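You operate a simulated robot arm through the tools that you are given. There is no shell and no other tool.

The job below is to be done with a simulated robot arm. You get a single attempt, and the scene is never put back.

JOB
Grease the orange bearing block.
Fine: lay its small cap on the dark mat; pump till the blue collar is whole, not to a blob; coupler back on its rest, cap back on.

It is judged by the outcome, as a careful person would: the job done as asked, and still so three seconds after it is handed in. It fails if anything else is knocked over, pushed out of place, dropped, spilled or broken. A push-on lid holds only when it is set on centred and level and pressed home; a screw cap is set on level and turned clockwise until tight.

ROBOT AND FRAMES
A 7-joint arm with a two-finger parallel gripper, fixed in place. Base frame: the origin is on the floor under the middle of its stand, x ahead of it, y to its left, z up; the work surface is at about z = 850. Lengths are in mm, angles in degrees, forces in N, time in s.
With the tool pointing down near the work surface it reaches from about 300 to 700 mm from the base axis. Its first joint turns from -66.0 to 66.0 degrees. Payload 1.57 kg.
The tool frame sits at the grasp point between the pads (the TCP): z along the fingers, y along the line on which they close. The tips reach 30 mm beyond it. The gripper opens to 110 mm. The fingers are 24 mm wide and 12 mm thick; the gripper's body (48 by 112 mm) begins 78 mm behind the TCP.
Orientation is that of the tool frame in the base frame, as a unit quaternion [w, x, y, z]. With the fingers straight down and closing along the base's y, the tool's x points along the base's -x, its y along +y and its z along -z.

CONTROLS
- The arm moves only by the tool apply_moves. Its argument "series" is a list of rows, each a list of 3 entries, a list of its own where there are three numbers: the shift along the tool's x, y, z in mm, then the turn, a rotation vector about the tool's x, y, z in degrees, then the gripper command, from -1 (shut) to 1 (fully open), values between in proportion. In form: [[[dx, dy, dz], [wx, wy, wz], gripper], ...]. A call has 1 to 20 rows; each row shifts and turns the commanded pose from where the row before left it, along the tool's axes as they then stand. A row lasts 0.2 s, in which the tool goes at most 50 mm and 8.6 degrees; a call with a longer step from one row to the next is refused whole, and so is a gripper value outside its range. Where a pose cannot be reached the arm comes as near as it can. A force on the tool above 90 N (or 10 N above the force at the start of the call, whichever is more), or a blocked arm, ends the call early, and 0.2 s more pass. The fingers move at their own pace (about 108 mm/s each) and stop on an object; they squeeze with about 32 N. The grip force told is the motor's: it shows also when the fingers shut on nothing. Time passes only in rows, and 0.2 s behind the last, so rows that do not move let the fingers close. It gives the time, the measured TCP pose, the force on the tool (base axes), the opening and the grip force at its end, in the units of the frame above (readings bear some noise), with the torque about the TCP (base axes, N m) and any sound that the robot's microphone picked up.
- Cameras (640 x 400 px; columns grow to the right, rows downward): "scene" is fixed at [168.7, -392.3, 1404.3]; the picture's right is [0.77, -0.64, 0.00], its down [-0.35, -0.43, -0.83] and it looks along [0.53, 0.64, -0.55] (base axes); focal length 265 px, centre (320, 200). "wrist" rides on the gripper at [70, 16, -141] in the tool frame; the picture's right is [-0.23, 0.97, 0.00], its down [-0.86, -0.20, -0.48] and it looks along [-0.47, -0.11, 0.88] (tool axes); focal length 222 px, centre (320, 200). There is no depth. A picture from a camera that has moved, and an enlarged one, comes with that camera's place and axes in the base frame and with its lens.
- snapshot(camera): a new picture of that camera. It takes no simulated time.
- close_up(camera, box): a new picture of the part [left, top, right, bottom] of that camera's present view, enlarged. It takes no simulated time.
- job_done(): hands the job in; it is judged then, once.

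Nothing tells you positions but the pictures and the camera data. Unless the task says otherwise, let go and move clear before handing in.

The tools are called after "Emit:" as a command line: name --argument value ..., lists and objects as JSON in quotes. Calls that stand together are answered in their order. apply_moves: Moves the arm, as the interface text tells. Its arguments: {"type":"object","properties":{"series":{"type":"array","items":{"type":"array"}}},"required":["series"]} The other tools are called the same way: snapshot (camera) takes a picture; close_up (camera, box) takes an enlarged picture of a part of a camera's view; job_done () hands the job in.

At the start:

```text
time_s: 0.0
ee_pos: [339.1, 121.2, 1279.1]
orientation: [0.0, 0.0, 1.0, 0.0]
contact_force: [-0.5, -0.8, -0.2]
moment: [0.03, -0.01, -0.02]
width: 110.3
finger_force: 0.0
```

scene: 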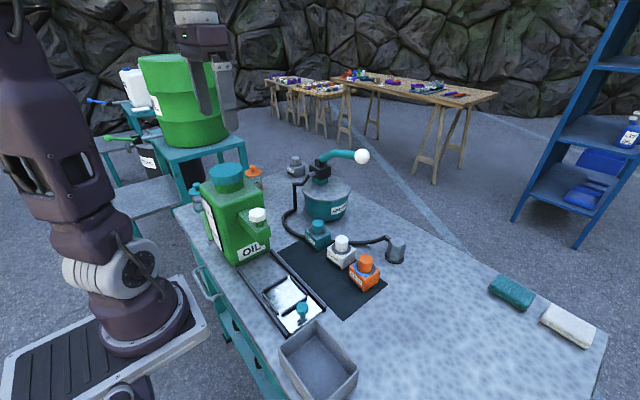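
wrist: 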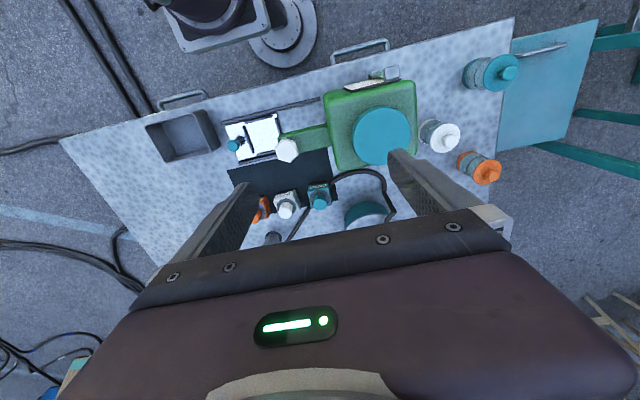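

I see a work table with a green oil can, a grease pump (teal pot with lever and a white knob), a hose running to a grey rest, and three bearing blocks (teal, white, orange) on or near a dark mat. I'll look closer before I move anything.

Emit:
close_up --camera "scene" --box '[260, 140, 420, 240]'

Emit:
close_up --camera "scene" --box '[300, 215, 420, 290]'

Emit:
close_up --camera "scene" --box '[180, 150, 400, 340]'

Emit:
close_up --camera "wrist" --box '[220, 100, 420, 240]'

```text
4.00 times, centred on (340, 190) of scene
camera zoom: at [168.7, -392.3, 1404.3], right [0.77, -0.64, 0.0], down [-0.35, -0.43, -0.83], along [0.53, 0.64, -0.55], focal length 1060 px, centre (240, 240)
```

zoom: 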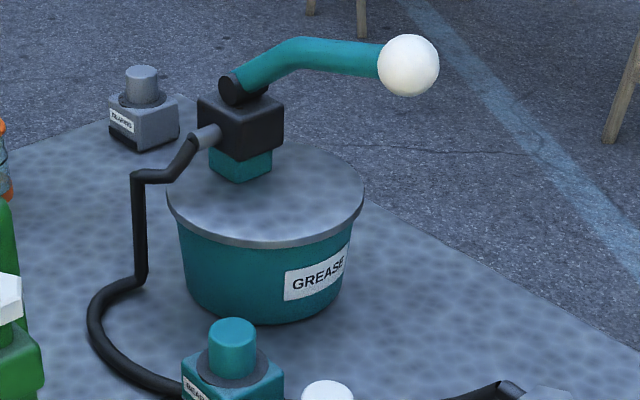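

```text
5.33 times, centred on (360, 252) of scene
camera zoom: at [168.7, -392.3, 1404.3], right [0.77, -0.64, 0.0], down [-0.35, -0.43, -0.83], along [0.53, 0.64, -0.55], focal length 1413 px, centre (107, -80)
```

zoom: 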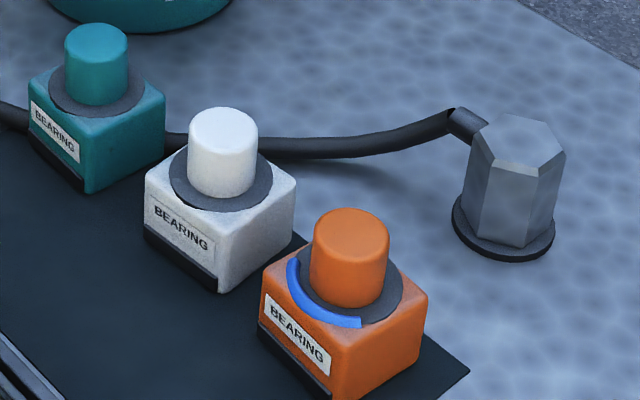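

```text
2.11 times, centred on (290, 245) of scene
camera zoom: at [168.7, -392.3, 1404.3], right [0.77, -0.64, 0.0], down [-0.35, -0.43, -0.83], along [0.53, 0.64, -0.55], focal length 558 px, centre (383, 105)
```

zoom: 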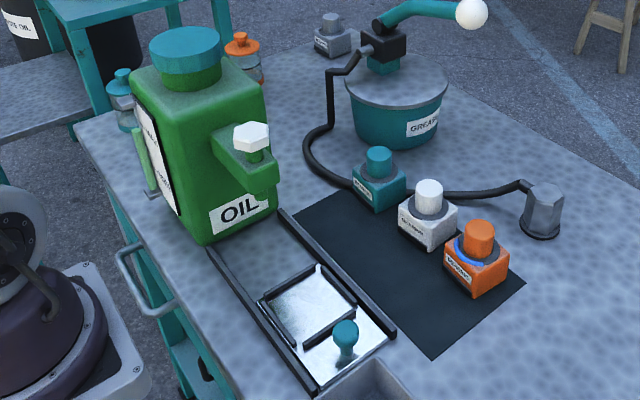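

```text
2.86 times, centred on (320, 170) of wrist
camera zoom: at [270.5, 137.4, 1420.0], right [0.23, 0.97, 0.0], down [0.86, -0.2, 0.48], along [0.47, -0.11, -0.88], focal length 635 px, centre (320, 286)
```

zoom: 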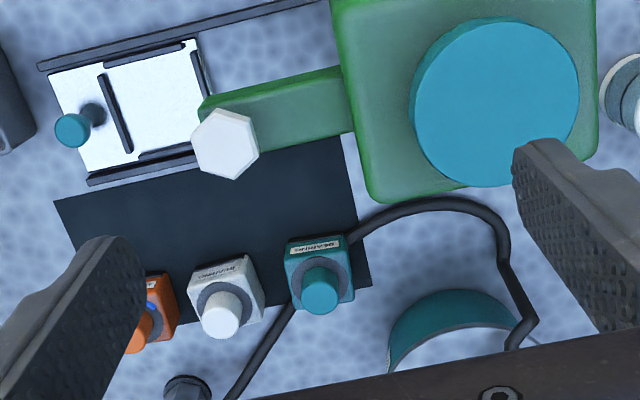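

I see the three blocks in a row along the far edge of the mat. The orange one is the nearest to the camera, at roughly (540, -112), and the pump is at roughly (660, 175). I'll bring the wrist camera over the blocks at a safe height so I can locate things properly.

Emit:
apply_moves --series '[[[-16, -33, 20], [0, 0, 0], 1], [[-16, -33, 20], [0, 0, 0], 1], [[-16, -33, 20], [0, 0, 0], 1], [[-16, -33, 20], [0, 0, 0], 1], [[-16, -33, 20], [0, 0, 0], 1], [[-16, -33, 20], [0, 0, 0], 1], [[-16, -33, 20], [0, 0, 0], 1], [[0, 0, 0], [0, 0, 0], 1]]'

Emit:
snapshot --camera "wrist"

Emit:
snapshot --camera "scene"

```text
time_s: 1.8
ee_pos: [453.1, -110.5, 1138.6]
orientation: [0.0, 0.0, 1.0, 0.0]
contact_force: [-0.1, 0.7, -0.3]
moment: [0.01, -0.01, 0.0]
width: 109.9
finger_force: 0.0
```

```text
taken
camera wrist: at [383.2, -94.4, 1279.0], right [0.23, 0.97, 0.0], down [0.85, -0.2, 0.48], along [0.47, -0.11, -0.88], focal length 222 px, centre (320, 200)
```

wrist: 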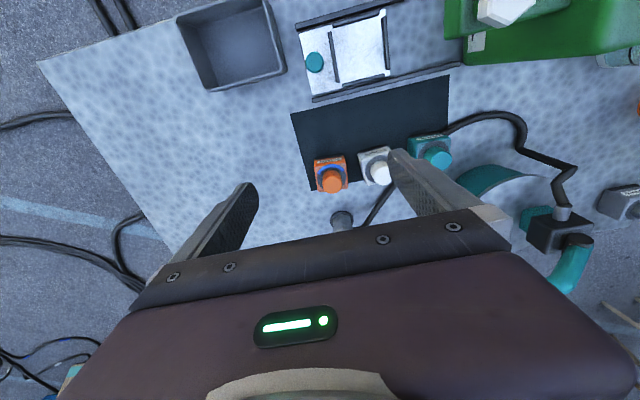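

```text
taken
```

scene: 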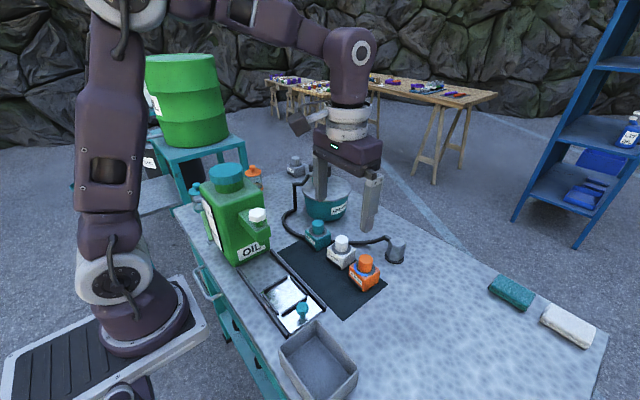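

The orange cap's top comes out near (544, -113, 935) when I triangulate from both cameras. I'll zoom in for detail.

Emit:
close_up --camera "wrist" --box '[280, 80, 480, 240]'

Emit:
close_up --camera "scene" --box '[330, 225, 410, 295]'

Emit:
close_up --camera "wrist" --box '[420, 90, 640, 300]'

```text
2.50 times, centred on (380, 160) of wrist
camera zoom: at [383.2, -94.4, 1279.0], right [0.23, 0.97, 0.0], down [0.85, -0.2, 0.48], along [0.47, -0.11, -0.88], focal length 555 px, centre (170, 300)
```

zoom: 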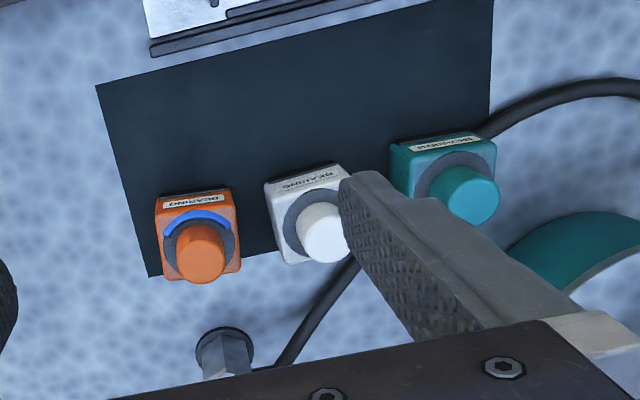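

```text
5.71 times, centred on (370, 260) of scene
camera zoom: at [168.7, -392.3, 1404.3], right [0.77, -0.64, 0.0], down [-0.35, -0.43, -0.83], along [0.53, 0.64, -0.55], focal length 1514 px, centre (34, -143)
```

zoom: 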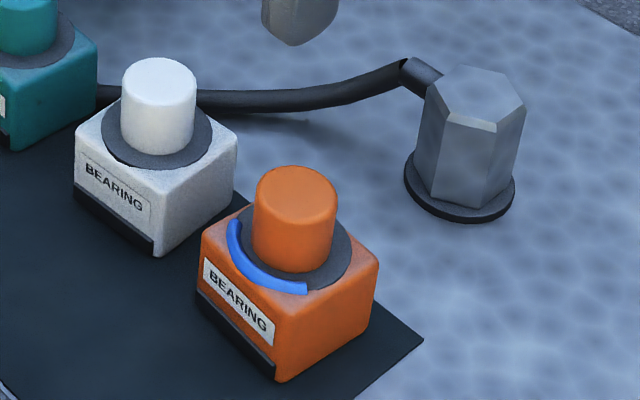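

```text
1.90 times, centred on (530, 195) of wrist
camera zoom: at [383.2, -94.4, 1279.0], right [0.23, 0.97, 0.0], down [0.85, -0.2, 0.48], along [0.47, -0.11, -0.88], focal length 423 px, centre (-80, 210)
```

zoom: 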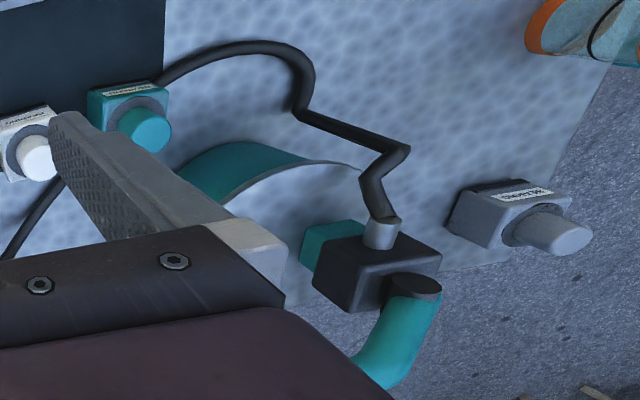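

The cap looks like a plain cylinder about 34 mm across, with its top at z≈933. The coupler sits on its disc near (670, -116). Next I'll tilt the wrist camera to see the pump and its lever.

Emit:
apply_moves --series '[[[13, 42, -15], [0, 0, 0], 1], [[13, 42, -15], [0, 0, 0], 1], [[13, 42, -15], [0, 0, 0], 1], [[13, 42, -15], [0, 0, 0], 1], [[0, 0, 0], [0, -8, 0], 1], [[0, 0, 0], [0, -8, 0], 1], [[0, 0, 0], [0, -8, 0], 1], [[0, 0, 0], [0, -8, 0], 1], [[0, 0, 0], [0, 0, 0], 1]]'

Emit:
snapshot --camera "wrist"

Emit:
snapshot --camera "scene"

```text
time_s: 3.8
ee_pos: [399.7, 58.8, 1200.3]
orientation: [0.276, -0.001, 0.961, 0.001]
contact_force: [-0.4, -0.1, 0.1]
moment: [0.02, 0.01, 0.0]
width: 110.1
finger_force: 0.1
```

```text
taken
camera wrist: at [266.5, 74.7, 1281.5], right [0.19, 0.97, 0.12], down [0.47, -0.2, 0.86], along [0.86, -0.11, -0.5], focal length 222 px, centre (320, 200)
```

wrist: 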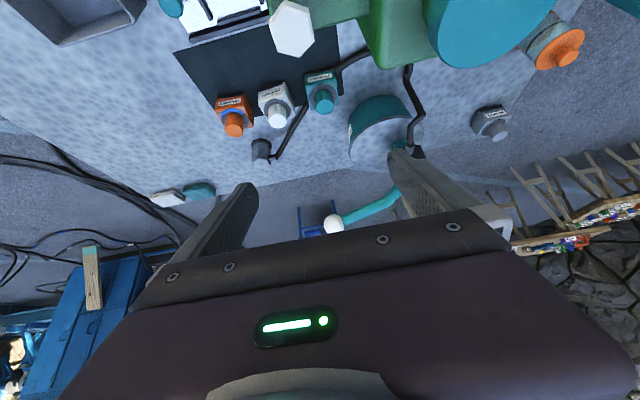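

```text
taken
```

scene: 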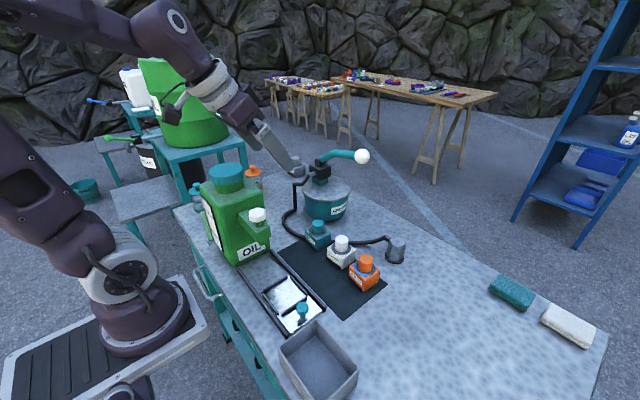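

The ball on the pump lever triangulates to about (677, 43, 1107), with the lever pivot near (660, 207, 1045). I'll untilt and go above the orange cap with the fingers part open, so they clear the white block at y≈-27.

Emit:
apply_moves --series '[[[0, 0, 0], [0, 8, 0], 1], [[0, 0, 0], [0, 8, 0], 1], [[0, 0, 0], [0, 8, 0], 1], [[0, 0, 0], [0, 8, 0], 1], [[-20.5, -24.3, 27.1], [0, 0, 0], 0.5], [[-20.5, -24.3, 27.1], [0, 0, 0], 0.1], [[-20.5, -24.3, 27.1], [0, 0, 0], 0.1], [[-20.5, -24.3, 27.1], [0, 0, 0], 0.1], [[-20.5, -24.3, 27.1], [0, 0, 0], 0.1], [[-20.5, -24.3, 27.1], [0, 0, 0], 0.1], [[-20.5, -24.3, 27.1], [0, 0, 0], 0.1], [[0, 0, 0], [0, 0, 0], 0.1], [[0, 0, 0], [0, 0, 0], 0.1]]'

Emit:
snapshot --camera "wrist"

Emit:
close_up --camera "scene" --box '[310, 190, 430, 290]'

```text
time_s: 6.6
ee_pos: [541.1, -114.6, 1009.4]
orientation: [0.0, 0.0, 1.0, 0.001]
contact_force: [0.3, -0.1, -0.6]
moment: [0.0, 0.05, 0.0]
width: 60.4
finger_force: 0.1
```

```text
taken
camera wrist: at [472.7, -98.9, 1150.5], right [0.23, 0.97, 0.0], down [0.86, -0.2, 0.48], along [0.47, -0.11, -0.88], focal length 222 px, centre (320, 200)
```

wrist: 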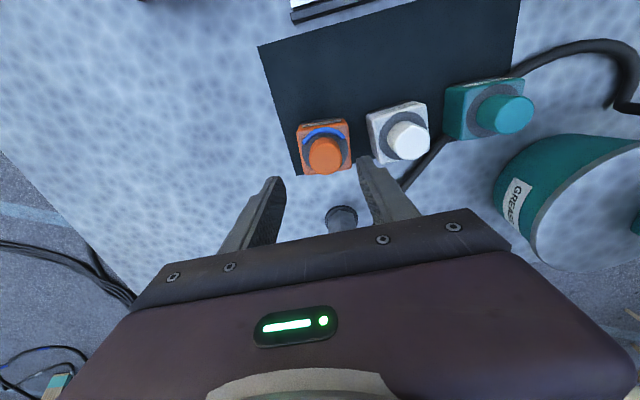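

```text
4.00 times, centred on (370, 240) of scene
camera zoom: at [168.7, -392.3, 1404.3], right [0.77, -0.64, 0.0], down [-0.35, -0.43, -0.83], along [0.53, 0.64, -0.55], focal length 1060 px, centre (120, 40)
```

zoom: 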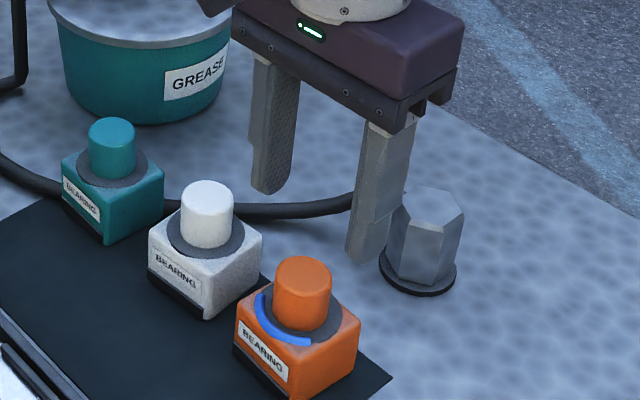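

The fingers are above and a bit beyond the cap in this view. I'll zoom in so I can refine the cap position before going down.

Emit:
close_up --camera "wrist" --box '[280, 100, 380, 200]'

Emit:
close_up --camera "scene" --box '[340, 240, 400, 300]'

```text
4.00 times, centred on (330, 150) of wrist
camera zoom: at [472.7, -98.9, 1150.5], right [0.23, 0.97, 0.0], down [0.86, -0.2, 0.48], along [0.47, -0.11, -0.88], focal length 888 px, centre (280, 400)
```

zoom: 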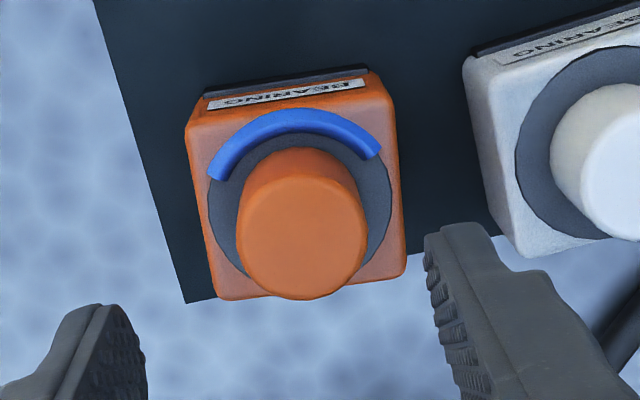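

```text
6.67 times, centred on (370, 270) of scene
camera zoom: at [168.7, -392.3, 1404.3], right [0.77, -0.64, 0.0], down [-0.35, -0.43, -0.83], along [0.53, 0.64, -0.55], focal length 1766 px, centre (-13, -267)
```

zoom: 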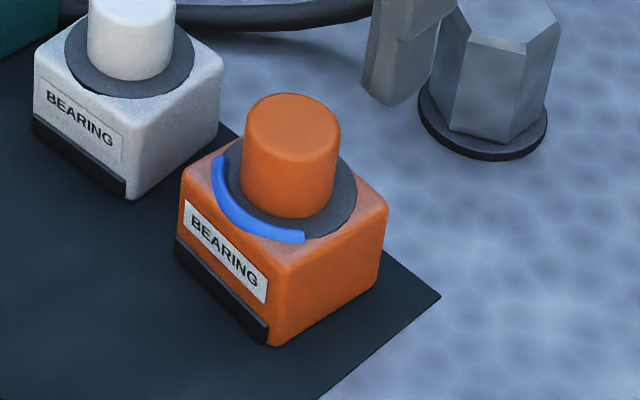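

The cap centre refines to about (546, -111), with its top near z 928 and a diameter of about 33 mm. I'll centre over it and go down with the fingers 60 mm open.

Emit:
apply_moves --series '[[[-4.5, 3.8, 0], [0, 0, 0], 0.1], [[0, 0, 20], [0, 0, 0], 0.1], [[0, 0, 20], [0, 0, 0], 0.1], [[0, 0, 15], [0, 0, 0], 0.1], [[0, 0, 15], [0, 0, 0], 0.1], [[0, 0, 0], [0, 0, 0], 0.1]]'

Emit:
snapshot --camera "wrist"

Emit:
close_up --camera "scene" --box '[330, 220, 410, 300]'

```text
time_s: 8.0
ee_pos: [547.4, -107.1, 940.2]
orientation: [0.001, -0.001, 1.0, -0.001]
contact_force: [0.6, 0.3, -0.2]
moment: [0.01, -0.02, 0.01]
width: 60.6
finger_force: 0.0
```

```text
taken
camera wrist: at [478.1, -91.2, 1080.8], right [0.23, 0.97, 0.0], down [0.86, -0.2, 0.48], along [0.47, -0.11, -0.88], focal length 222 px, centre (320, 200)
```

wrist: 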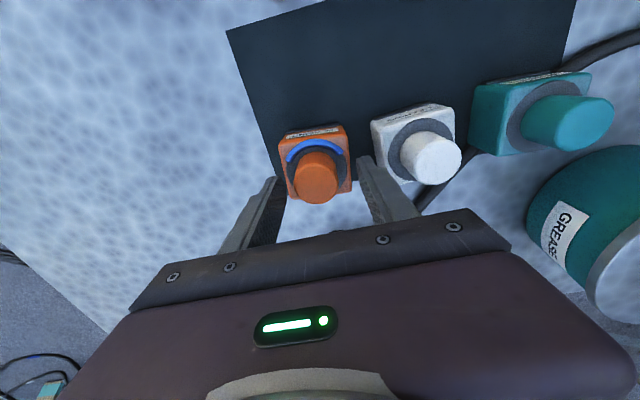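

```text
5.00 times, centred on (370, 260) of scene
camera zoom: at [168.7, -392.3, 1404.3], right [0.77, -0.64, 0.0], down [-0.35, -0.43, -0.83], along [0.53, 0.64, -0.55], focal length 1325 px, centre (70, -100)
```

zoom: 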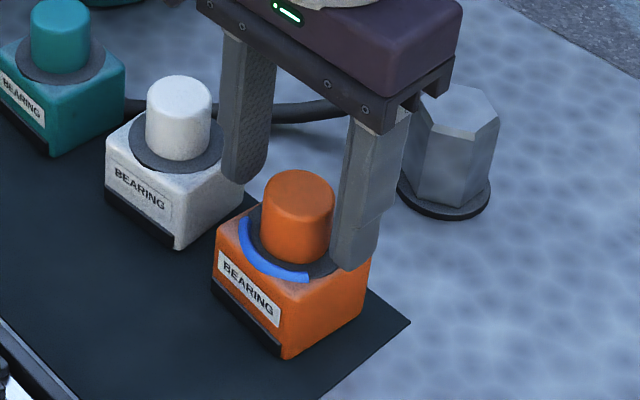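

The fingers straddle the cap. I'll zoom to check centring against the expected grasp point, near pixel (321, 187).

Emit:
close_up --camera "wrist" --box '[250, 110, 390, 220]'

```text
3.64 times, centred on (320, 165) of wrist
camera zoom: at [478.1, -91.2, 1080.8], right [0.23, 0.97, 0.0], down [0.86, -0.2, 0.48], along [0.47, -0.11, -0.88], focal length 808 px, centre (320, 327)
```

zoom: 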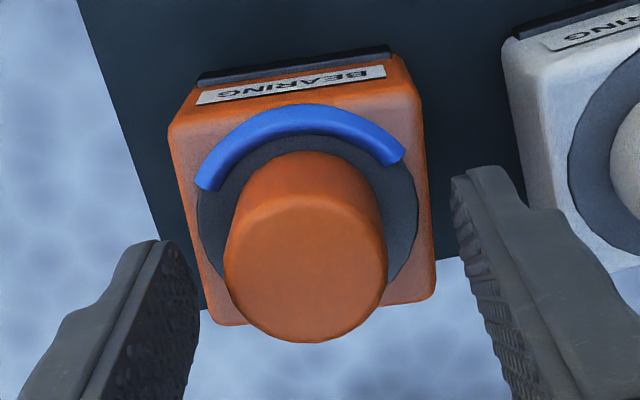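

The cap centre is about 2.5 mm off in both x and y. I'll correct that, lower until the tips are just above the collar (TCP z≈931), and close.

Emit:
apply_moves --series '[[[2.5, -2.3, 0], [0, 0, 0], 0.1], [[0, 0, 8.5], [0, 0, 0], 0.1], [[0, 0, 0], [0, 0, 0], 0.1], [[0, 0, 0], [0, 0, 0], -0.3], [[0, 0, 0], [0, 0, 0], -0.6], [[0, 0, 0], [0, 0, 0], -1], [[0, 0, 0], [0, 0, 0], -1], [[0, 0, 0], [0, 0, 0], -1]]'

Emit:
close_up --camera "wrist" --box '[250, 110, 390, 220]'

Emit:
close_up --camera "scene" --box '[330, 220, 410, 300]'

```text
time_s: 9.8
ee_pos: [544.7, -108.4, 931.1]
orientation: [0.0, 0.0, 1.0, -0.001]
contact_force: [-0.3, 0.5, 0.0]
moment: [-0.03, 0.03, -0.02]
width: 35.1
finger_force: 32.1
```

```text
3.64 times, centred on (320, 165) of wrist
camera zoom: at [476.0, -94.0, 1071.7], right [0.23, 0.97, 0.0], down [0.86, -0.2, 0.48], along [0.47, -0.11, -0.88], focal length 808 px, centre (320, 327)
```

zoom: 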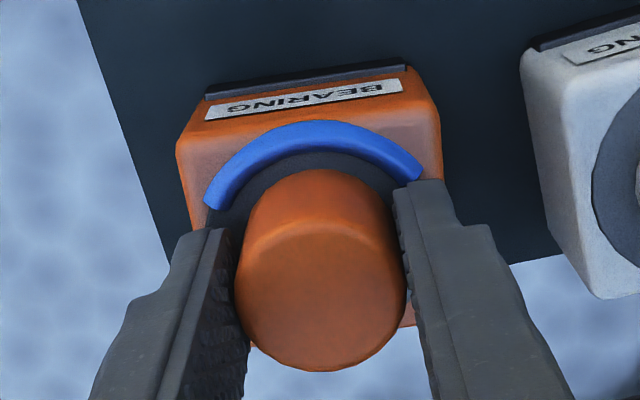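

```text
5.00 times, centred on (370, 260) of scene
camera zoom: at [168.7, -392.3, 1404.3], right [0.77, -0.64, 0.0], down [-0.35, -0.43, -0.83], along [0.53, 0.64, -0.55], focal length 1325 px, centre (70, -100)
```

zoom: 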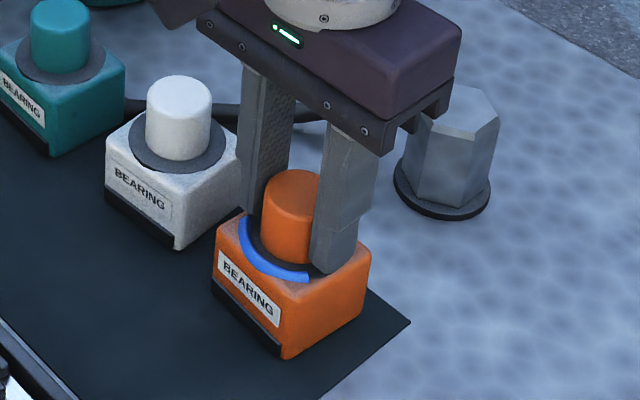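

The cap is gripped at 35 mm with almost no side force. I'll try a gentle straight lift and read the force to find out whether it pulls off or unscrews.

Emit:
apply_moves --series '[[[0, 0, -1], [0, 0, 0], -1], [[0, 0, -1], [0, 0, 0], -1], [[0, 0, -1], [0, 0, 0], -1]]'

Emit:
close_up --camera "scene" --box '[330, 220, 410, 300]'

```text
time_s: 10.6
ee_pos: [545.2, -110.0, 934.7]
orientation: [0.0, 0.0, 1.0, 0.0]
contact_force: [0.2, 0.5, -1.1]
moment: [0.02, 0.03, -0.03]
width: 35.1
finger_force: 32.2
```

```text
5.00 times, centred on (370, 260) of scene
camera zoom: at [168.7, -392.3, 1404.3], right [0.77, -0.64, 0.0], down [-0.35, -0.43, -0.83], along [0.53, 0.64, -0.55], focal length 1325 px, centre (70, -100)
```

zoom: 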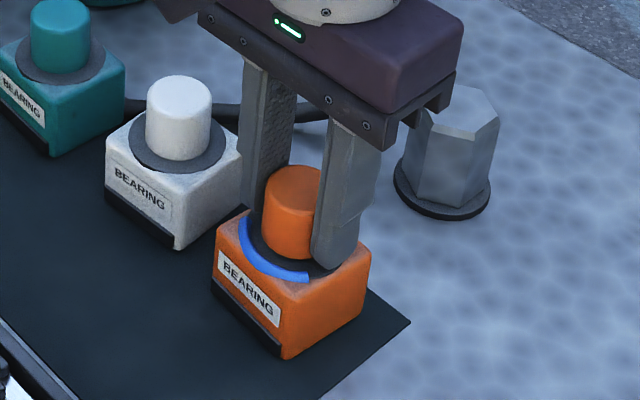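

The cap is coming up freely with only about 1 N on it, and the block hasn't moved, so it looks like a push-on cap. I'll keep lifting slowly.

Emit:
apply_moves --series '[[[0, 0, -2], [0, 0, 0], -1], [[0, 0, -2], [0, 0, 0], -1], [[0, 0, -3], [0, 0, 0], -1], [[0, 0, -5], [0, 0, 0], -1]]'

Emit:
close_up --camera "scene" --box '[330, 220, 410, 300]'

```text
time_s: 11.6
ee_pos: [546.0, -111.0, 946.2]
orientation: [0.0, 0.0, 1.0, 0.0]
contact_force: [-0.5, -0.4, 0.1]
moment: [-0.03, 0.01, 0.03]
width: 34.5
finger_force: 32.0
```

```text
5.00 times, centred on (370, 260) of scene
camera zoom: at [168.7, -392.3, 1404.3], right [0.77, -0.64, 0.0], down [-0.35, -0.43, -0.83], along [0.53, 0.64, -0.55], focal length 1325 px, centre (70, -100)
```

zoom: 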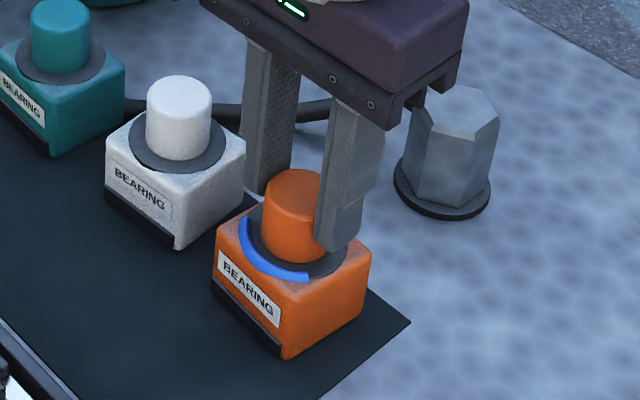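

The fingers slid up the cap and it dropped back onto its seat, so it's held after a few mm of play. I'll regrip it lower and try a careful counter-clockwise turn, watching torque and height.

Emit:
apply_moves --series '[[[0, 0, 0], [0, 0, 0], -0.1], [[0, 0, 0], [0, 0, 0], 0.1], [[0, 0, 8], [0, 0, 0], 0.1], [[0, 0, 8], [0, 0, 0], 0.1], [[0, 0, 0], [0, 0, 0], 0.1]]'

Emit:
close_up --camera "wrist" --box '[250, 110, 390, 220]'

Emit:
close_up --camera "scene" --box '[345, 245, 385, 295]'

```text
time_s: 12.8
ee_pos: [545.1, -110.3, 930.4]
orientation: [0.0, 0.0, 1.0, 0.0]
contact_force: [0.0, 0.2, -1.0]
moment: [0.03, 0.03, 0.02]
width: 60.7
finger_force: 0.1
```

```text
3.64 times, centred on (320, 165) of wrist
camera zoom: at [476.0, -94.3, 1070.8], right [0.23, 0.97, 0.0], down [0.86, -0.2, 0.48], along [0.47, -0.11, -0.88], focal length 808 px, centre (320, 327)
```

zoom: 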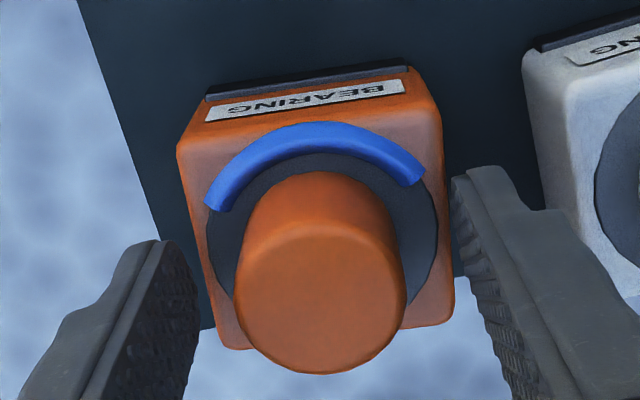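

```text
8.00 times, centred on (365, 270) of scene
camera zoom: at [168.7, -392.3, 1404.3], right [0.77, -0.64, 0.0], down [-0.35, -0.43, -0.83], along [0.53, 0.64, -0.55], focal length 2120 px, centre (-40, -360)
```

zoom: 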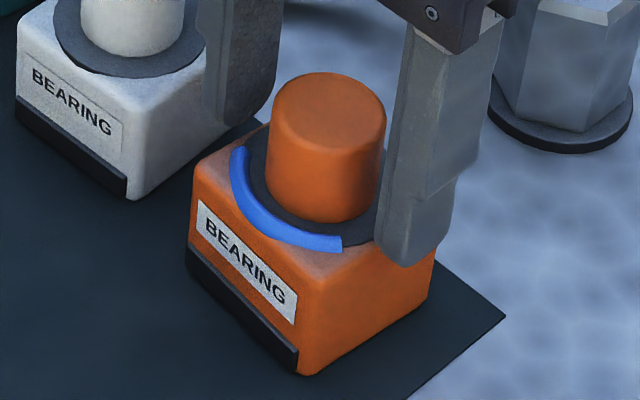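

The cap is back on its seat and nothing else moved, and the fingers are centred over it. I'll close again and turn a little counter-clockwise.

Emit:
apply_moves --series '[[[0, 0, 1], [0, 0, 0], 0.1], [[0, 0, 0], [0, 0, 0], -0.3], [[0, 0, 0], [0, 0, 0], -1], [[0, 0, 0], [0, 0, 0], -1], [[0, 0, 0], [0, 0, 0], -1], [[0, 0, 0], [0, 0, -4], -1], [[0, 0, 0], [0, 0, -4], -1]]'

Emit:
close_up --camera "wrist" --box '[250, 110, 390, 220]'

Emit:
close_up --camera "scene" --box '[345, 245, 385, 295]'

```text
time_s: 14.4
ee_pos: [544.3, -110.1, 930.7]
orientation: [0.0, -0.071, 0.997, -0.001]
contact_force: [-0.4, 0.5, 0.8]
moment: [-0.02, 0.04, 0.0]
width: 33.4
finger_force: 32.5
```

```text
3.64 times, centred on (320, 165) of wrist
camera zoom: at [474.6, -104.4, 1070.6], right [0.09, 1.0, 0.0], down [0.87, -0.08, 0.48], along [0.48, -0.04, -0.88], focal length 808 px, centre (320, 327)
```

zoom: 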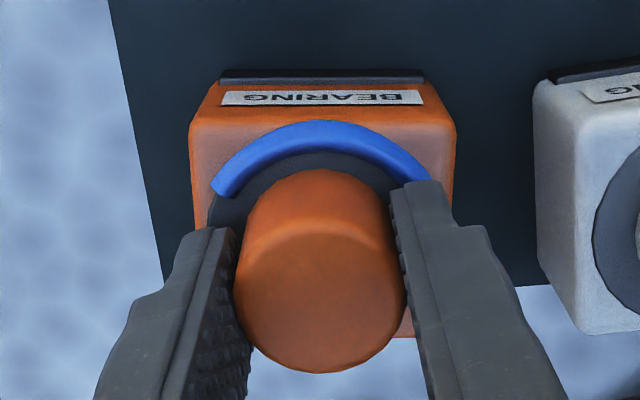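

```text
8.00 times, centred on (365, 270) of scene
camera zoom: at [168.7, -392.3, 1404.3], right [0.77, -0.64, 0.0], down [-0.35, -0.43, -0.83], along [0.53, 0.64, -0.55], focal length 2120 px, centre (-40, -360)
```

zoom: 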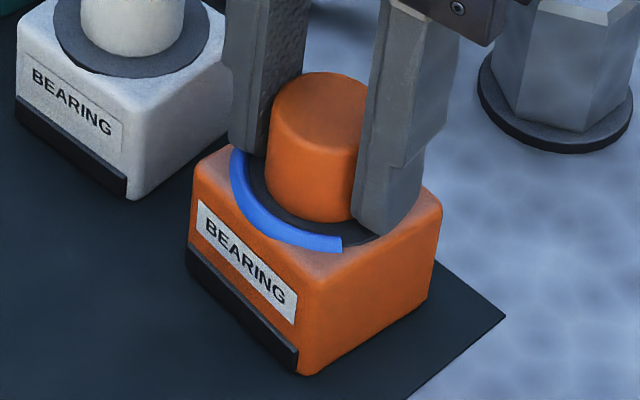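

The turn meets no torque and the block stays put. I'll turn further counter-clockwise and see whether the cap climbs.

Emit:
apply_moves --series '[[[0, 0, 0], [0, 0, -8], -1], [[0, 0, 0], [0, 0, -8], -1], [[0, 0, 0], [0, 0, -8], -1], [[0, 0, 0], [0, 0, -8], -1], [[0, 0, 0], [0, 0, -8], -1], [[0, 0, 0], [0, 0, -8], -1], [[0, 0, 0], [0, 0, -8], -1], [[0, 0, 0], [0, 0, -8], -1]]'

Emit:
snapshot --camera "wrist"

Emit:
close_up --camera "scene" --box '[345, 245, 385, 295]'

```text
time_s: 16.2
ee_pos: [545.3, -110.5, 929.7]
orientation: [0.001, -0.589, 0.808, 0.0]
contact_force: [-0.3, 3.3, 10.1]
moment: [0.1, 0.05, -0.02]
width: 33.4
finger_force: 32.1
```

```text
taken
camera wrist: at [509.1, -171.6, 1070.0], right [-0.86, 0.51, 0.0], down [0.45, 0.75, 0.48], along [0.25, 0.41, -0.88], focal length 222 px, centre (320, 200)
```

wrist: 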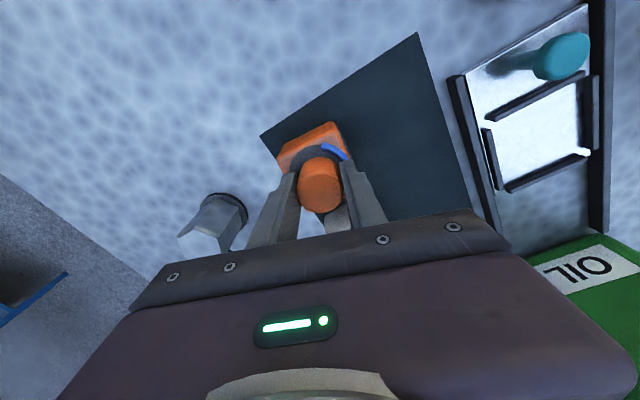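

```text
8.00 times, centred on (365, 270) of scene
camera zoom: at [168.5, -392.2, 1404.4], right [0.77, -0.64, 0.0], down [-0.35, -0.43, -0.83], along [0.53, 0.64, -0.55], focal length 2120 px, centre (-40, -360)
```

zoom: 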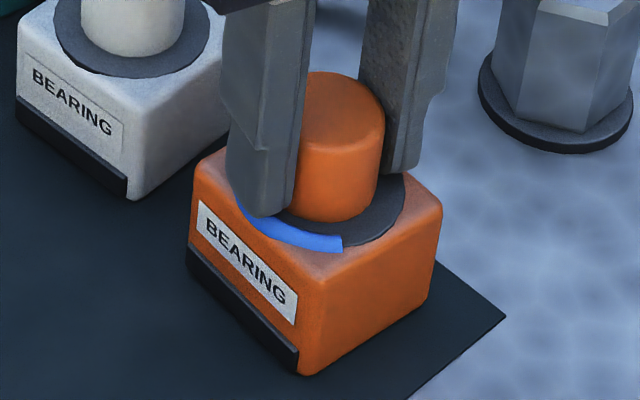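

There's about 10 N pushing up now, either from a fingertip touching the blue collar or from the cap climbing. I'll ease up 1 mm and compare.

Emit:
apply_moves --series '[[[0, 0, -0.5], [0, 0, 0], -1], [[0, 0, -0.5], [0, 0, 0], -1], [[0, 0, 0], [0, 0, 0], -1]]'

Emit:
close_up --camera "wrist" --box '[260, 100, 380, 220]'

```text
time_s: 17.0
ee_pos: [544.5, -110.4, 930.7]
orientation: [0.0, -0.588, 0.809, 0.0]
contact_force: [-0.7, 0.2, 0.3]
moment: [-0.01, 0.01, -0.04]
width: 33.4
finger_force: 31.7
```

```text
3.33 times, centred on (320, 160) of wrist
camera zoom: at [508.2, -172.2, 1071.0], right [-0.86, 0.52, 0.0], down [0.45, 0.75, 0.48], along [0.25, 0.41, -0.88], focal length 740 px, centre (320, 333)
```

zoom: 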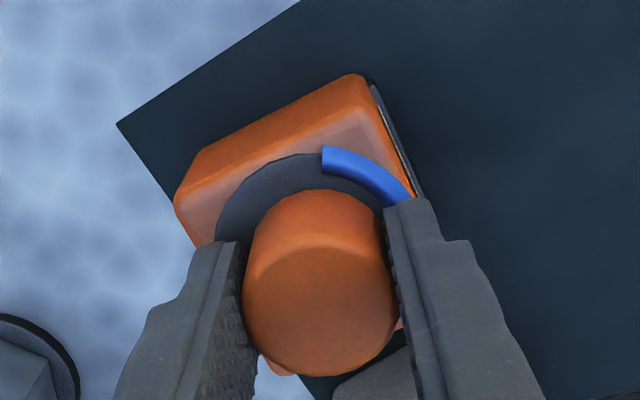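

Raising 1 mm removed the force. Now I'll try a slow lift in this orientation and see whether the cap follows.

Emit:
apply_moves --series '[[[0, 0, -1], [0, 0, 0], -1], [[0, 0, -1], [0, 0, 0], -1], [[0, 0, -1], [0, 0, 0], -1], [[0, 0, -1], [0, 0, 0], -1]]'

Emit:
close_up --camera "scene" --box '[345, 245, 385, 295]'

Emit:
close_up --camera "wrist" --box '[260, 100, 380, 220]'

```text
time_s: 18.0
ee_pos: [545.5, -110.0, 934.6]
orientation: [0.0, -0.587, 0.809, -0.001]
contact_force: [0.9, -0.2, -1.3]
moment: [0.0, 0.0, -0.02]
width: 32.9
finger_force: 32.1
```

```text
8.00 times, centred on (365, 270) of scene
camera zoom: at [168.7, -392.3, 1404.3], right [0.77, -0.64, 0.0], down [-0.35, -0.43, -0.83], along [0.53, 0.64, -0.55], focal length 2120 px, centre (-40, -360)
```

zoom: 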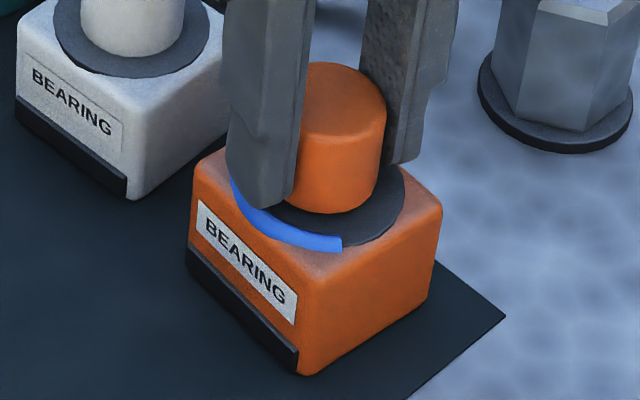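

```text
3.33 times, centred on (320, 160) of wrist
camera zoom: at [508.7, -171.8, 1074.6], right [-0.86, 0.52, 0.0], down [0.45, 0.75, 0.48], along [0.25, 0.41, -0.88], focal length 740 px, centre (320, 333)
```

zoom: 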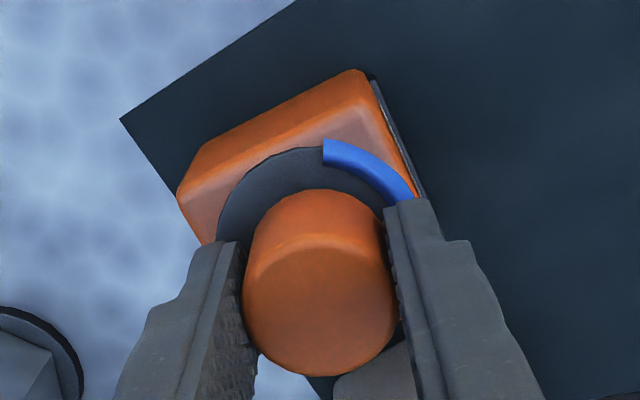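

The cap has risen 4 mm with the gripper, the block is still, and there's no force. I'll carry on lifting slowly.

Emit:
apply_moves --series '[[[0, 0, -1], [0, 0, 0], -1], [[0, 0, -1], [0, 0, 0], -1], [[0, 0, -1], [0, 0, 0], -1], [[0, 0, -1], [0, 0, 0], -1]]'

Emit:
close_up --camera "scene" --box '[345, 245, 385, 295]'

```text
time_s: 19.0
ee_pos: [545.1, -110.1, 937.4]
orientation: [0.0, -0.588, 0.809, 0.0]
contact_force: [-0.6, 0.4, -0.3]
moment: [0.01, -0.02, 0.04]
width: 33.2
finger_force: 32.2
```

```text
8.00 times, centred on (365, 270) of scene
camera zoom: at [168.7, -392.3, 1404.3], right [0.77, -0.64, 0.0], down [-0.35, -0.43, -0.83], along [0.53, 0.64, -0.55], focal length 2120 px, centre (-40, -360)
```

zoom: 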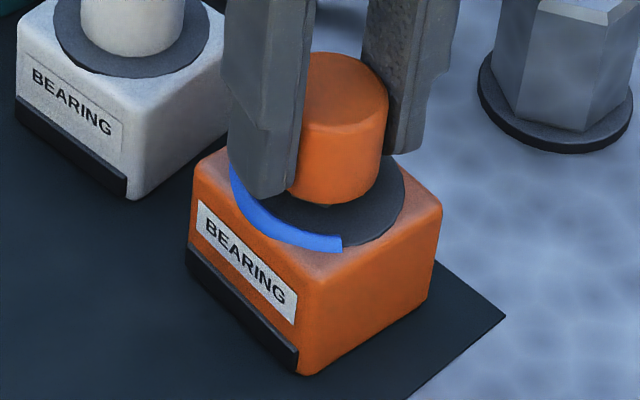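

The cap is 8 mm up and the nipple is starting to show under it. I'll keep lifting clear at a moderate pace.

Emit:
apply_moves --series '[[[0, 0, -2], [0, 0, 0], -1], [[0, 0, -2], [0, 0, 0], -1], [[0, 0, -3], [0, 0, 0], -1], [[0, 0, -3], [0, 0, 0], -1], [[0, 0, -4], [0, 0, 0], -1], [[0, 0, -4], [0, 0, 0], -1], [[0, 0, -4], [0, 0, 0], -1], [[0, 0, -6], [0, 0, 0], -1], [[0, 0, -8], [0, 0, 0], -1], [[0, 0, -8], [0, 0, 0], -1]]'

Emit:
close_up --camera "scene" --box '[335, 225, 395, 295]'

Emit:
snapshot --camera "wrist"

```text
time_s: 21.2
ee_pos: [543.4, -111.3, 982.3]
orientation: [0.0, -0.587, 0.809, 0.0]
contact_force: [-0.4, 0.5, -0.8]
moment: [-0.02, 0.02, 0.0]
width: 33.0
finger_force: 32.1
```

```text
5.71 times, centred on (365, 260) of scene
camera zoom: at [168.7, -392.3, 1404.3], right [0.77, -0.64, 0.0], down [-0.35, -0.43, -0.83], along [0.53, 0.64, -0.55], focal length 1514 px, centre (63, -143)
```

zoom: 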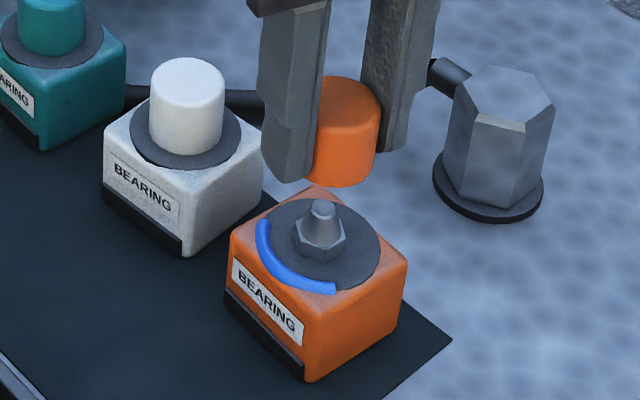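

```text
taken
camera wrist: at [508.2, -172.3, 1122.8], right [-0.86, 0.52, 0.0], down [0.45, 0.75, 0.48], along [0.25, 0.41, -0.88], focal length 222 px, centre (320, 200)
```

wrist: 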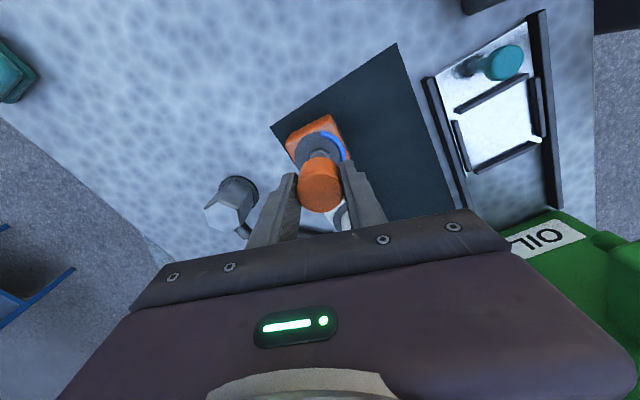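

The cap is off and the bare grease nipple shows on the block. I'll finish turning to a clean 90° and carry the cap over open mat at about (466, -95), then stop to check.

Emit:
apply_moves --series '[[[0, 0, 0], [0, 0, -6], -1], [[0, 0, 0], [0, 0, -6], -1], [[0, 0, 0], [0, 0, -6], -1], [[-4, 20, 0], [0, 0, 0], -1], [[-4, 20, 0], [0, 0, 0], -1], [[-4, 20, 0], [0, 0, 0], -1], [[-3.5, 19, 0], [0, 0, 0], -1], [[0, 0, 20], [0, 0, 0], -1], [[0, 0, 20], [0, 0, 0], -1], [[0, 0, 15], [0, 0, 0], -1], [[0, 0, 0], [0, 0, 0], -1]]'

Emit:
snapshot --camera "wrist"

Emit:
close_up --camera "scene" --box '[270, 210, 410, 330]'

```text
time_s: 23.6
ee_pos: [465.9, -93.2, 926.5]
orientation: [0.0, -0.707, 0.707, 0.0]
contact_force: [1.4, -0.8, -0.3]
moment: [0.02, 0.02, -0.02]
width: 33.2
finger_force: 32.2
```

```text
taken
camera wrist: at [450.8, -163.8, 1067.3], right [-0.97, 0.23, 0.0], down [0.2, 0.86, 0.48], along [0.11, 0.47, -0.88], focal length 222 px, centre (320, 200)
```

wrist: 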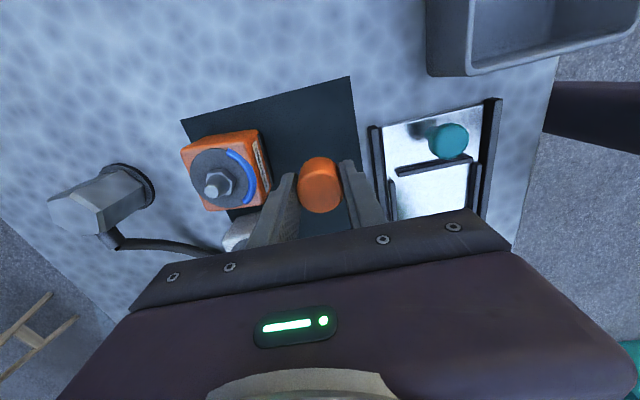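

```text
3.33 times, centred on (340, 270) of scene
camera zoom: at [168.7, -392.3, 1404.3], right [0.77, -0.64, 0.0], down [-0.35, -0.43, -0.83], along [0.53, 0.64, -0.55], focal length 883 px, centre (253, -33)
```

zoom: 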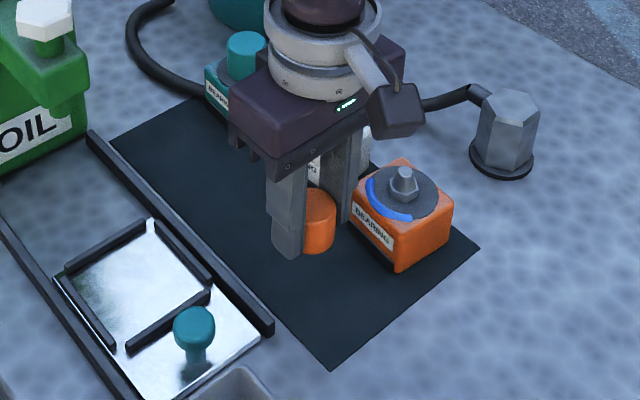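

Clearances look good on both sides. I'll lower most of the way, then feel for the mat in small steps.

Emit:
apply_moves --series '[[[0, 0, 10], [0, 0, 0], -1], [[0, 0, 10], [0, 0, 0], -1], [[0, 0, 8], [0, 0, 0], -1], [[0, 0, 2], [0, 0, 0], -1], [[0, 0, 0], [0, 0, 0], -1]]'

Emit:
close_up --camera "scene" --box '[325, 250, 385, 300]'

```text
time_s: 24.8
ee_pos: [465.4, -93.8, 898.1]
orientation: [0.0, 0.707, -0.707, 0.0]
contact_force: [0.3, 0.7, 0.1]
moment: [0.0, -0.02, -0.02]
width: 33.0
finger_force: 32.1
```

```text
8.00 times, centred on (355, 275) of scene
camera zoom: at [168.7, -392.3, 1404.3], right [0.77, -0.64, 0.0], down [-0.35, -0.43, -0.83], along [0.53, 0.64, -0.55], focal length 2120 px, centre (40, -400)
```

zoom: 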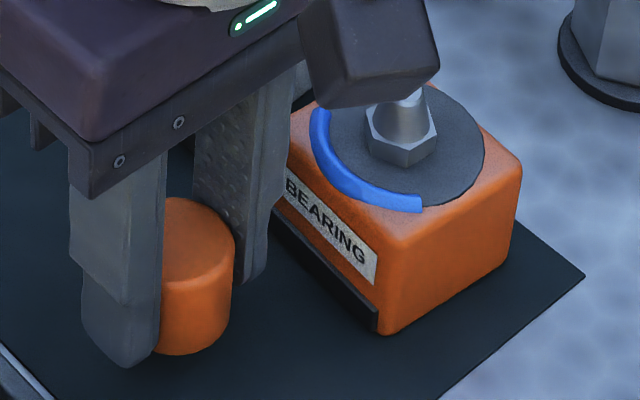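

No contact yet. I'll step down 1 mm at a time.

Emit:
apply_moves --series '[[[0, 0, 1], [0, 0, 0], -1], [[0, 0, 1], [0, 0, 0], -1], [[0, 0, 1], [0, 0, 0], -1]]'

Emit:
apply_moves --series '[[[0, 0, 1], [0, 0, 0], -1], [[0, 0, 1], [0, 0, 0], -1]]'

Emit:
apply_moves --series '[[[0, 0, 1], [0, 0, 0], -1]]'

```text
time_s: 25.6
ee_pos: [466.2, -93.9, 895.5]
orientation: [0.0, 0.707, -0.707, 0.0]
contact_force: [0.7, 1.2, -0.4]
moment: [-0.03, 0.01, 0.0]
width: 33.1
finger_force: 31.3
```

```text
time_s: 26.2
ee_pos: [466.3, -94.0, 891.7]
orientation: [0.0, 0.707, -0.707, 0.0]
contact_force: [0.0, -0.3, -0.3]
moment: [0.0, 0.01, 0.03]
width: 33.1
finger_force: 31.3
```

```text
time_s: 26.6
ee_pos: [466.9, -93.8, 891.5]
orientation: [0.0, 0.707, -0.707, 0.0]
contact_force: [-0.3, 0.2, -0.4]
moment: [0.0, 0.01, 0.0]
width: 33.2
finger_force: 32.1
```

Emit:
apply_moves --series '[[[0, 0, 1], [0, 0, 0], -1]]'

Emit:
apply_moves --series '[[[0, 0, 1], [0, 0, 0], -1]]'

Emit:
close_up --camera "scene" --box '[325, 250, 385, 300]'

```text
time_s: 27.0
ee_pos: [466.6, -94.6, 891.4]
orientation: [-0.001, -0.707, 0.707, 0.0]
contact_force: [0.4, 0.5, -0.4]
moment: [0.01, -0.01, 0.04]
width: 33.1
finger_force: 31.6
```

```text
time_s: 27.4
ee_pos: [466.8, -94.5, 889.1]
orientation: [0.001, 0.708, -0.707, 0.001]
contact_force: [0.7, -0.2, -0.1]
moment: [0.01, -0.01, 0.02]
width: 33.0
finger_force: 31.8
```

```text
8.00 times, centred on (355, 275) of scene
camera zoom: at [168.7, -392.3, 1404.3], right [0.77, -0.64, 0.0], down [-0.35, -0.43, -0.83], along [0.53, 0.64, -0.55], focal length 2120 px, centre (40, -400)
```

zoom: 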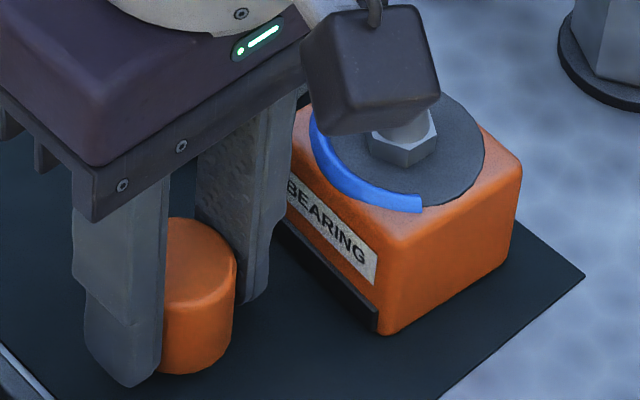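

Still no contact, and by pixel geometry the cap bottom is about 3 mm above the mat. I'll continue the small steps.

Emit:
apply_moves --series '[[[0, 0, 1], [0, 0, 0], -1], [[0, 0, 0], [0, 0, 0], -1]]'

Emit:
apply_moves --series '[[[0, 0, 1], [0, 0, 0], -1], [[0, 0, 0], [0, 0, 0], -1]]'

Emit:
apply_moves --series '[[[0, 0, 0.7], [0, 0, 0], -1], [[0, 0, 0], [0, 0, 0], -1]]'

```text
time_s: 28.0
ee_pos: [466.5, -95.0, 887.4]
orientation: [0.0, -0.707, 0.707, -0.001]
contact_force: [0.3, -0.3, 0.0]
moment: [0.02, -0.01, -0.01]
width: 32.8
finger_force: 32.0
```

```text
time_s: 28.6
ee_pos: [465.5, -94.3, 886.6]
orientation: [-0.001, -0.707, 0.707, -0.001]
contact_force: [0.0, -0.2, -0.3]
moment: [0.02, 0.02, 0.0]
width: 33.0
finger_force: 31.4
```

```text
time_s: 29.2
ee_pos: [466.8, -94.3, 886.6]
orientation: [-0.001, 0.707, -0.707, 0.0]
contact_force: [-0.6, -1.0, 0.2]
moment: [0.0, 0.05, 0.01]
width: 33.0
finger_force: 32.6
```

Emit:
apply_moves --series '[[[0, 0, 0.7], [0, 0, 0], -1], [[0, 0, 0], [0, 0, 0], -1]]'

Emit:
apply_moves --series '[[[0, 0, 0.7], [0, 0, 0], -1], [[0, 0, 0], [0, 0, 0], -1]]'

Emit:
close_up --camera "scene" --box '[325, 250, 385, 300]'

```text
time_s: 29.8
ee_pos: [466.5, -93.8, 885.3]
orientation: [0.001, 0.707, -0.707, 0.0]
contact_force: [-0.2, -0.7, 0.3]
moment: [-0.02, 0.03, 0.0]
width: 32.9
finger_force: 31.7
```

```text
time_s: 30.4
ee_pos: [467.0, -93.9, 884.5]
orientation: [0.0, -0.707, 0.707, 0.0]
contact_force: [0.8, -0.4, 0.1]
moment: [0.0, -0.01, -0.01]
width: 33.1
finger_force: 31.7
```

```text
8.00 times, centred on (355, 275) of scene
camera zoom: at [168.7, -392.3, 1404.3], right [0.77, -0.64, 0.0], down [-0.35, -0.43, -0.83], along [0.53, 0.64, -0.55], focal length 2120 px, centre (40, -400)
```

zoom: 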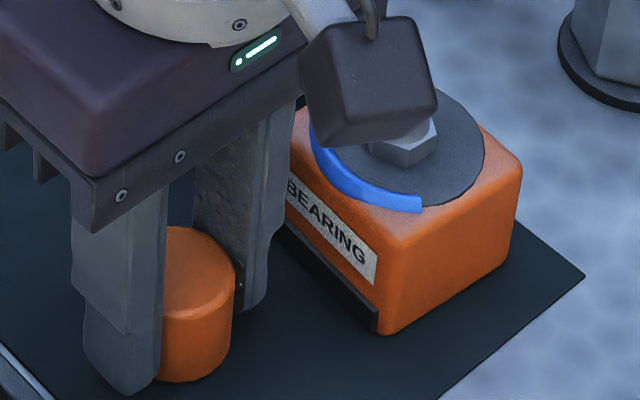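

The cap bottom is very near the mat, but there's still no contact force. A few more half-millimetre steps should find it.

Emit:
apply_moves --series '[[[0, 0, 0.6], [0, 0, 0], -1], [[0, 0, 0], [0, 0, 0], -1]]'

Emit:
apply_moves --series '[[[0, 0, 0.6], [0, 0, 0], -1], [[0, 0, 0], [0, 0, 0], -1]]'

Emit:
apply_moves --series '[[[0, 0, 0.6], [0, 0, 0], -1], [[0, 0, 0], [0, 0, 0], -1]]'

Emit:
close_up --camera "wrist" --box '[250, 100, 390, 240]'

```text
time_s: 31.0
ee_pos: [465.6, -94.8, 884.0]
orientation: [0.0, 0.707, -0.707, 0.0]
contact_force: [0.4, 0.4, 0.1]
moment: [0.01, 0.02, 0.04]
width: 32.9
finger_force: 31.9
```

```text
time_s: 31.6
ee_pos: [465.4, -95.2, 884.2]
orientation: [0.001, -0.707, 0.707, 0.0]
contact_force: [0.3, 0.0, 0.1]
moment: [-0.01, 0.02, 0.0]
width: 33.3
finger_force: 31.8
```

```text
time_s: 32.2
ee_pos: [465.8, -94.4, 882.9]
orientation: [0.0, -0.707, 0.707, 0.0]
contact_force: [0.8, 0.2, -0.2]
moment: [-0.02, 0.03, 0.02]
width: 33.1
finger_force: 32.5
```

```text
2.86 times, centred on (320, 170) of wrist
camera zoom: at [450.2, -164.6, 1023.6], right [-0.97, 0.23, 0.0], down [0.2, 0.86, 0.48], along [0.11, 0.47, -0.88], focal length 635 px, centre (320, 286)
```

zoom: 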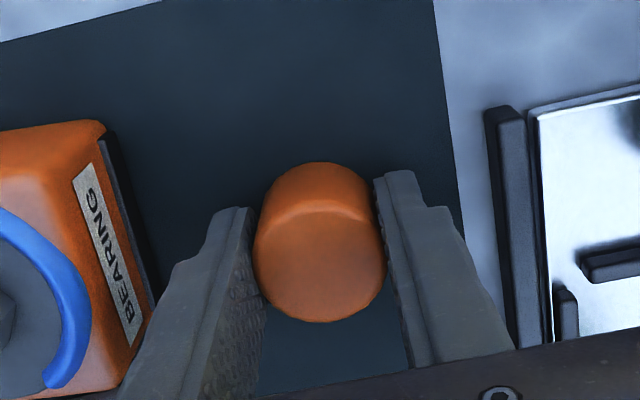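

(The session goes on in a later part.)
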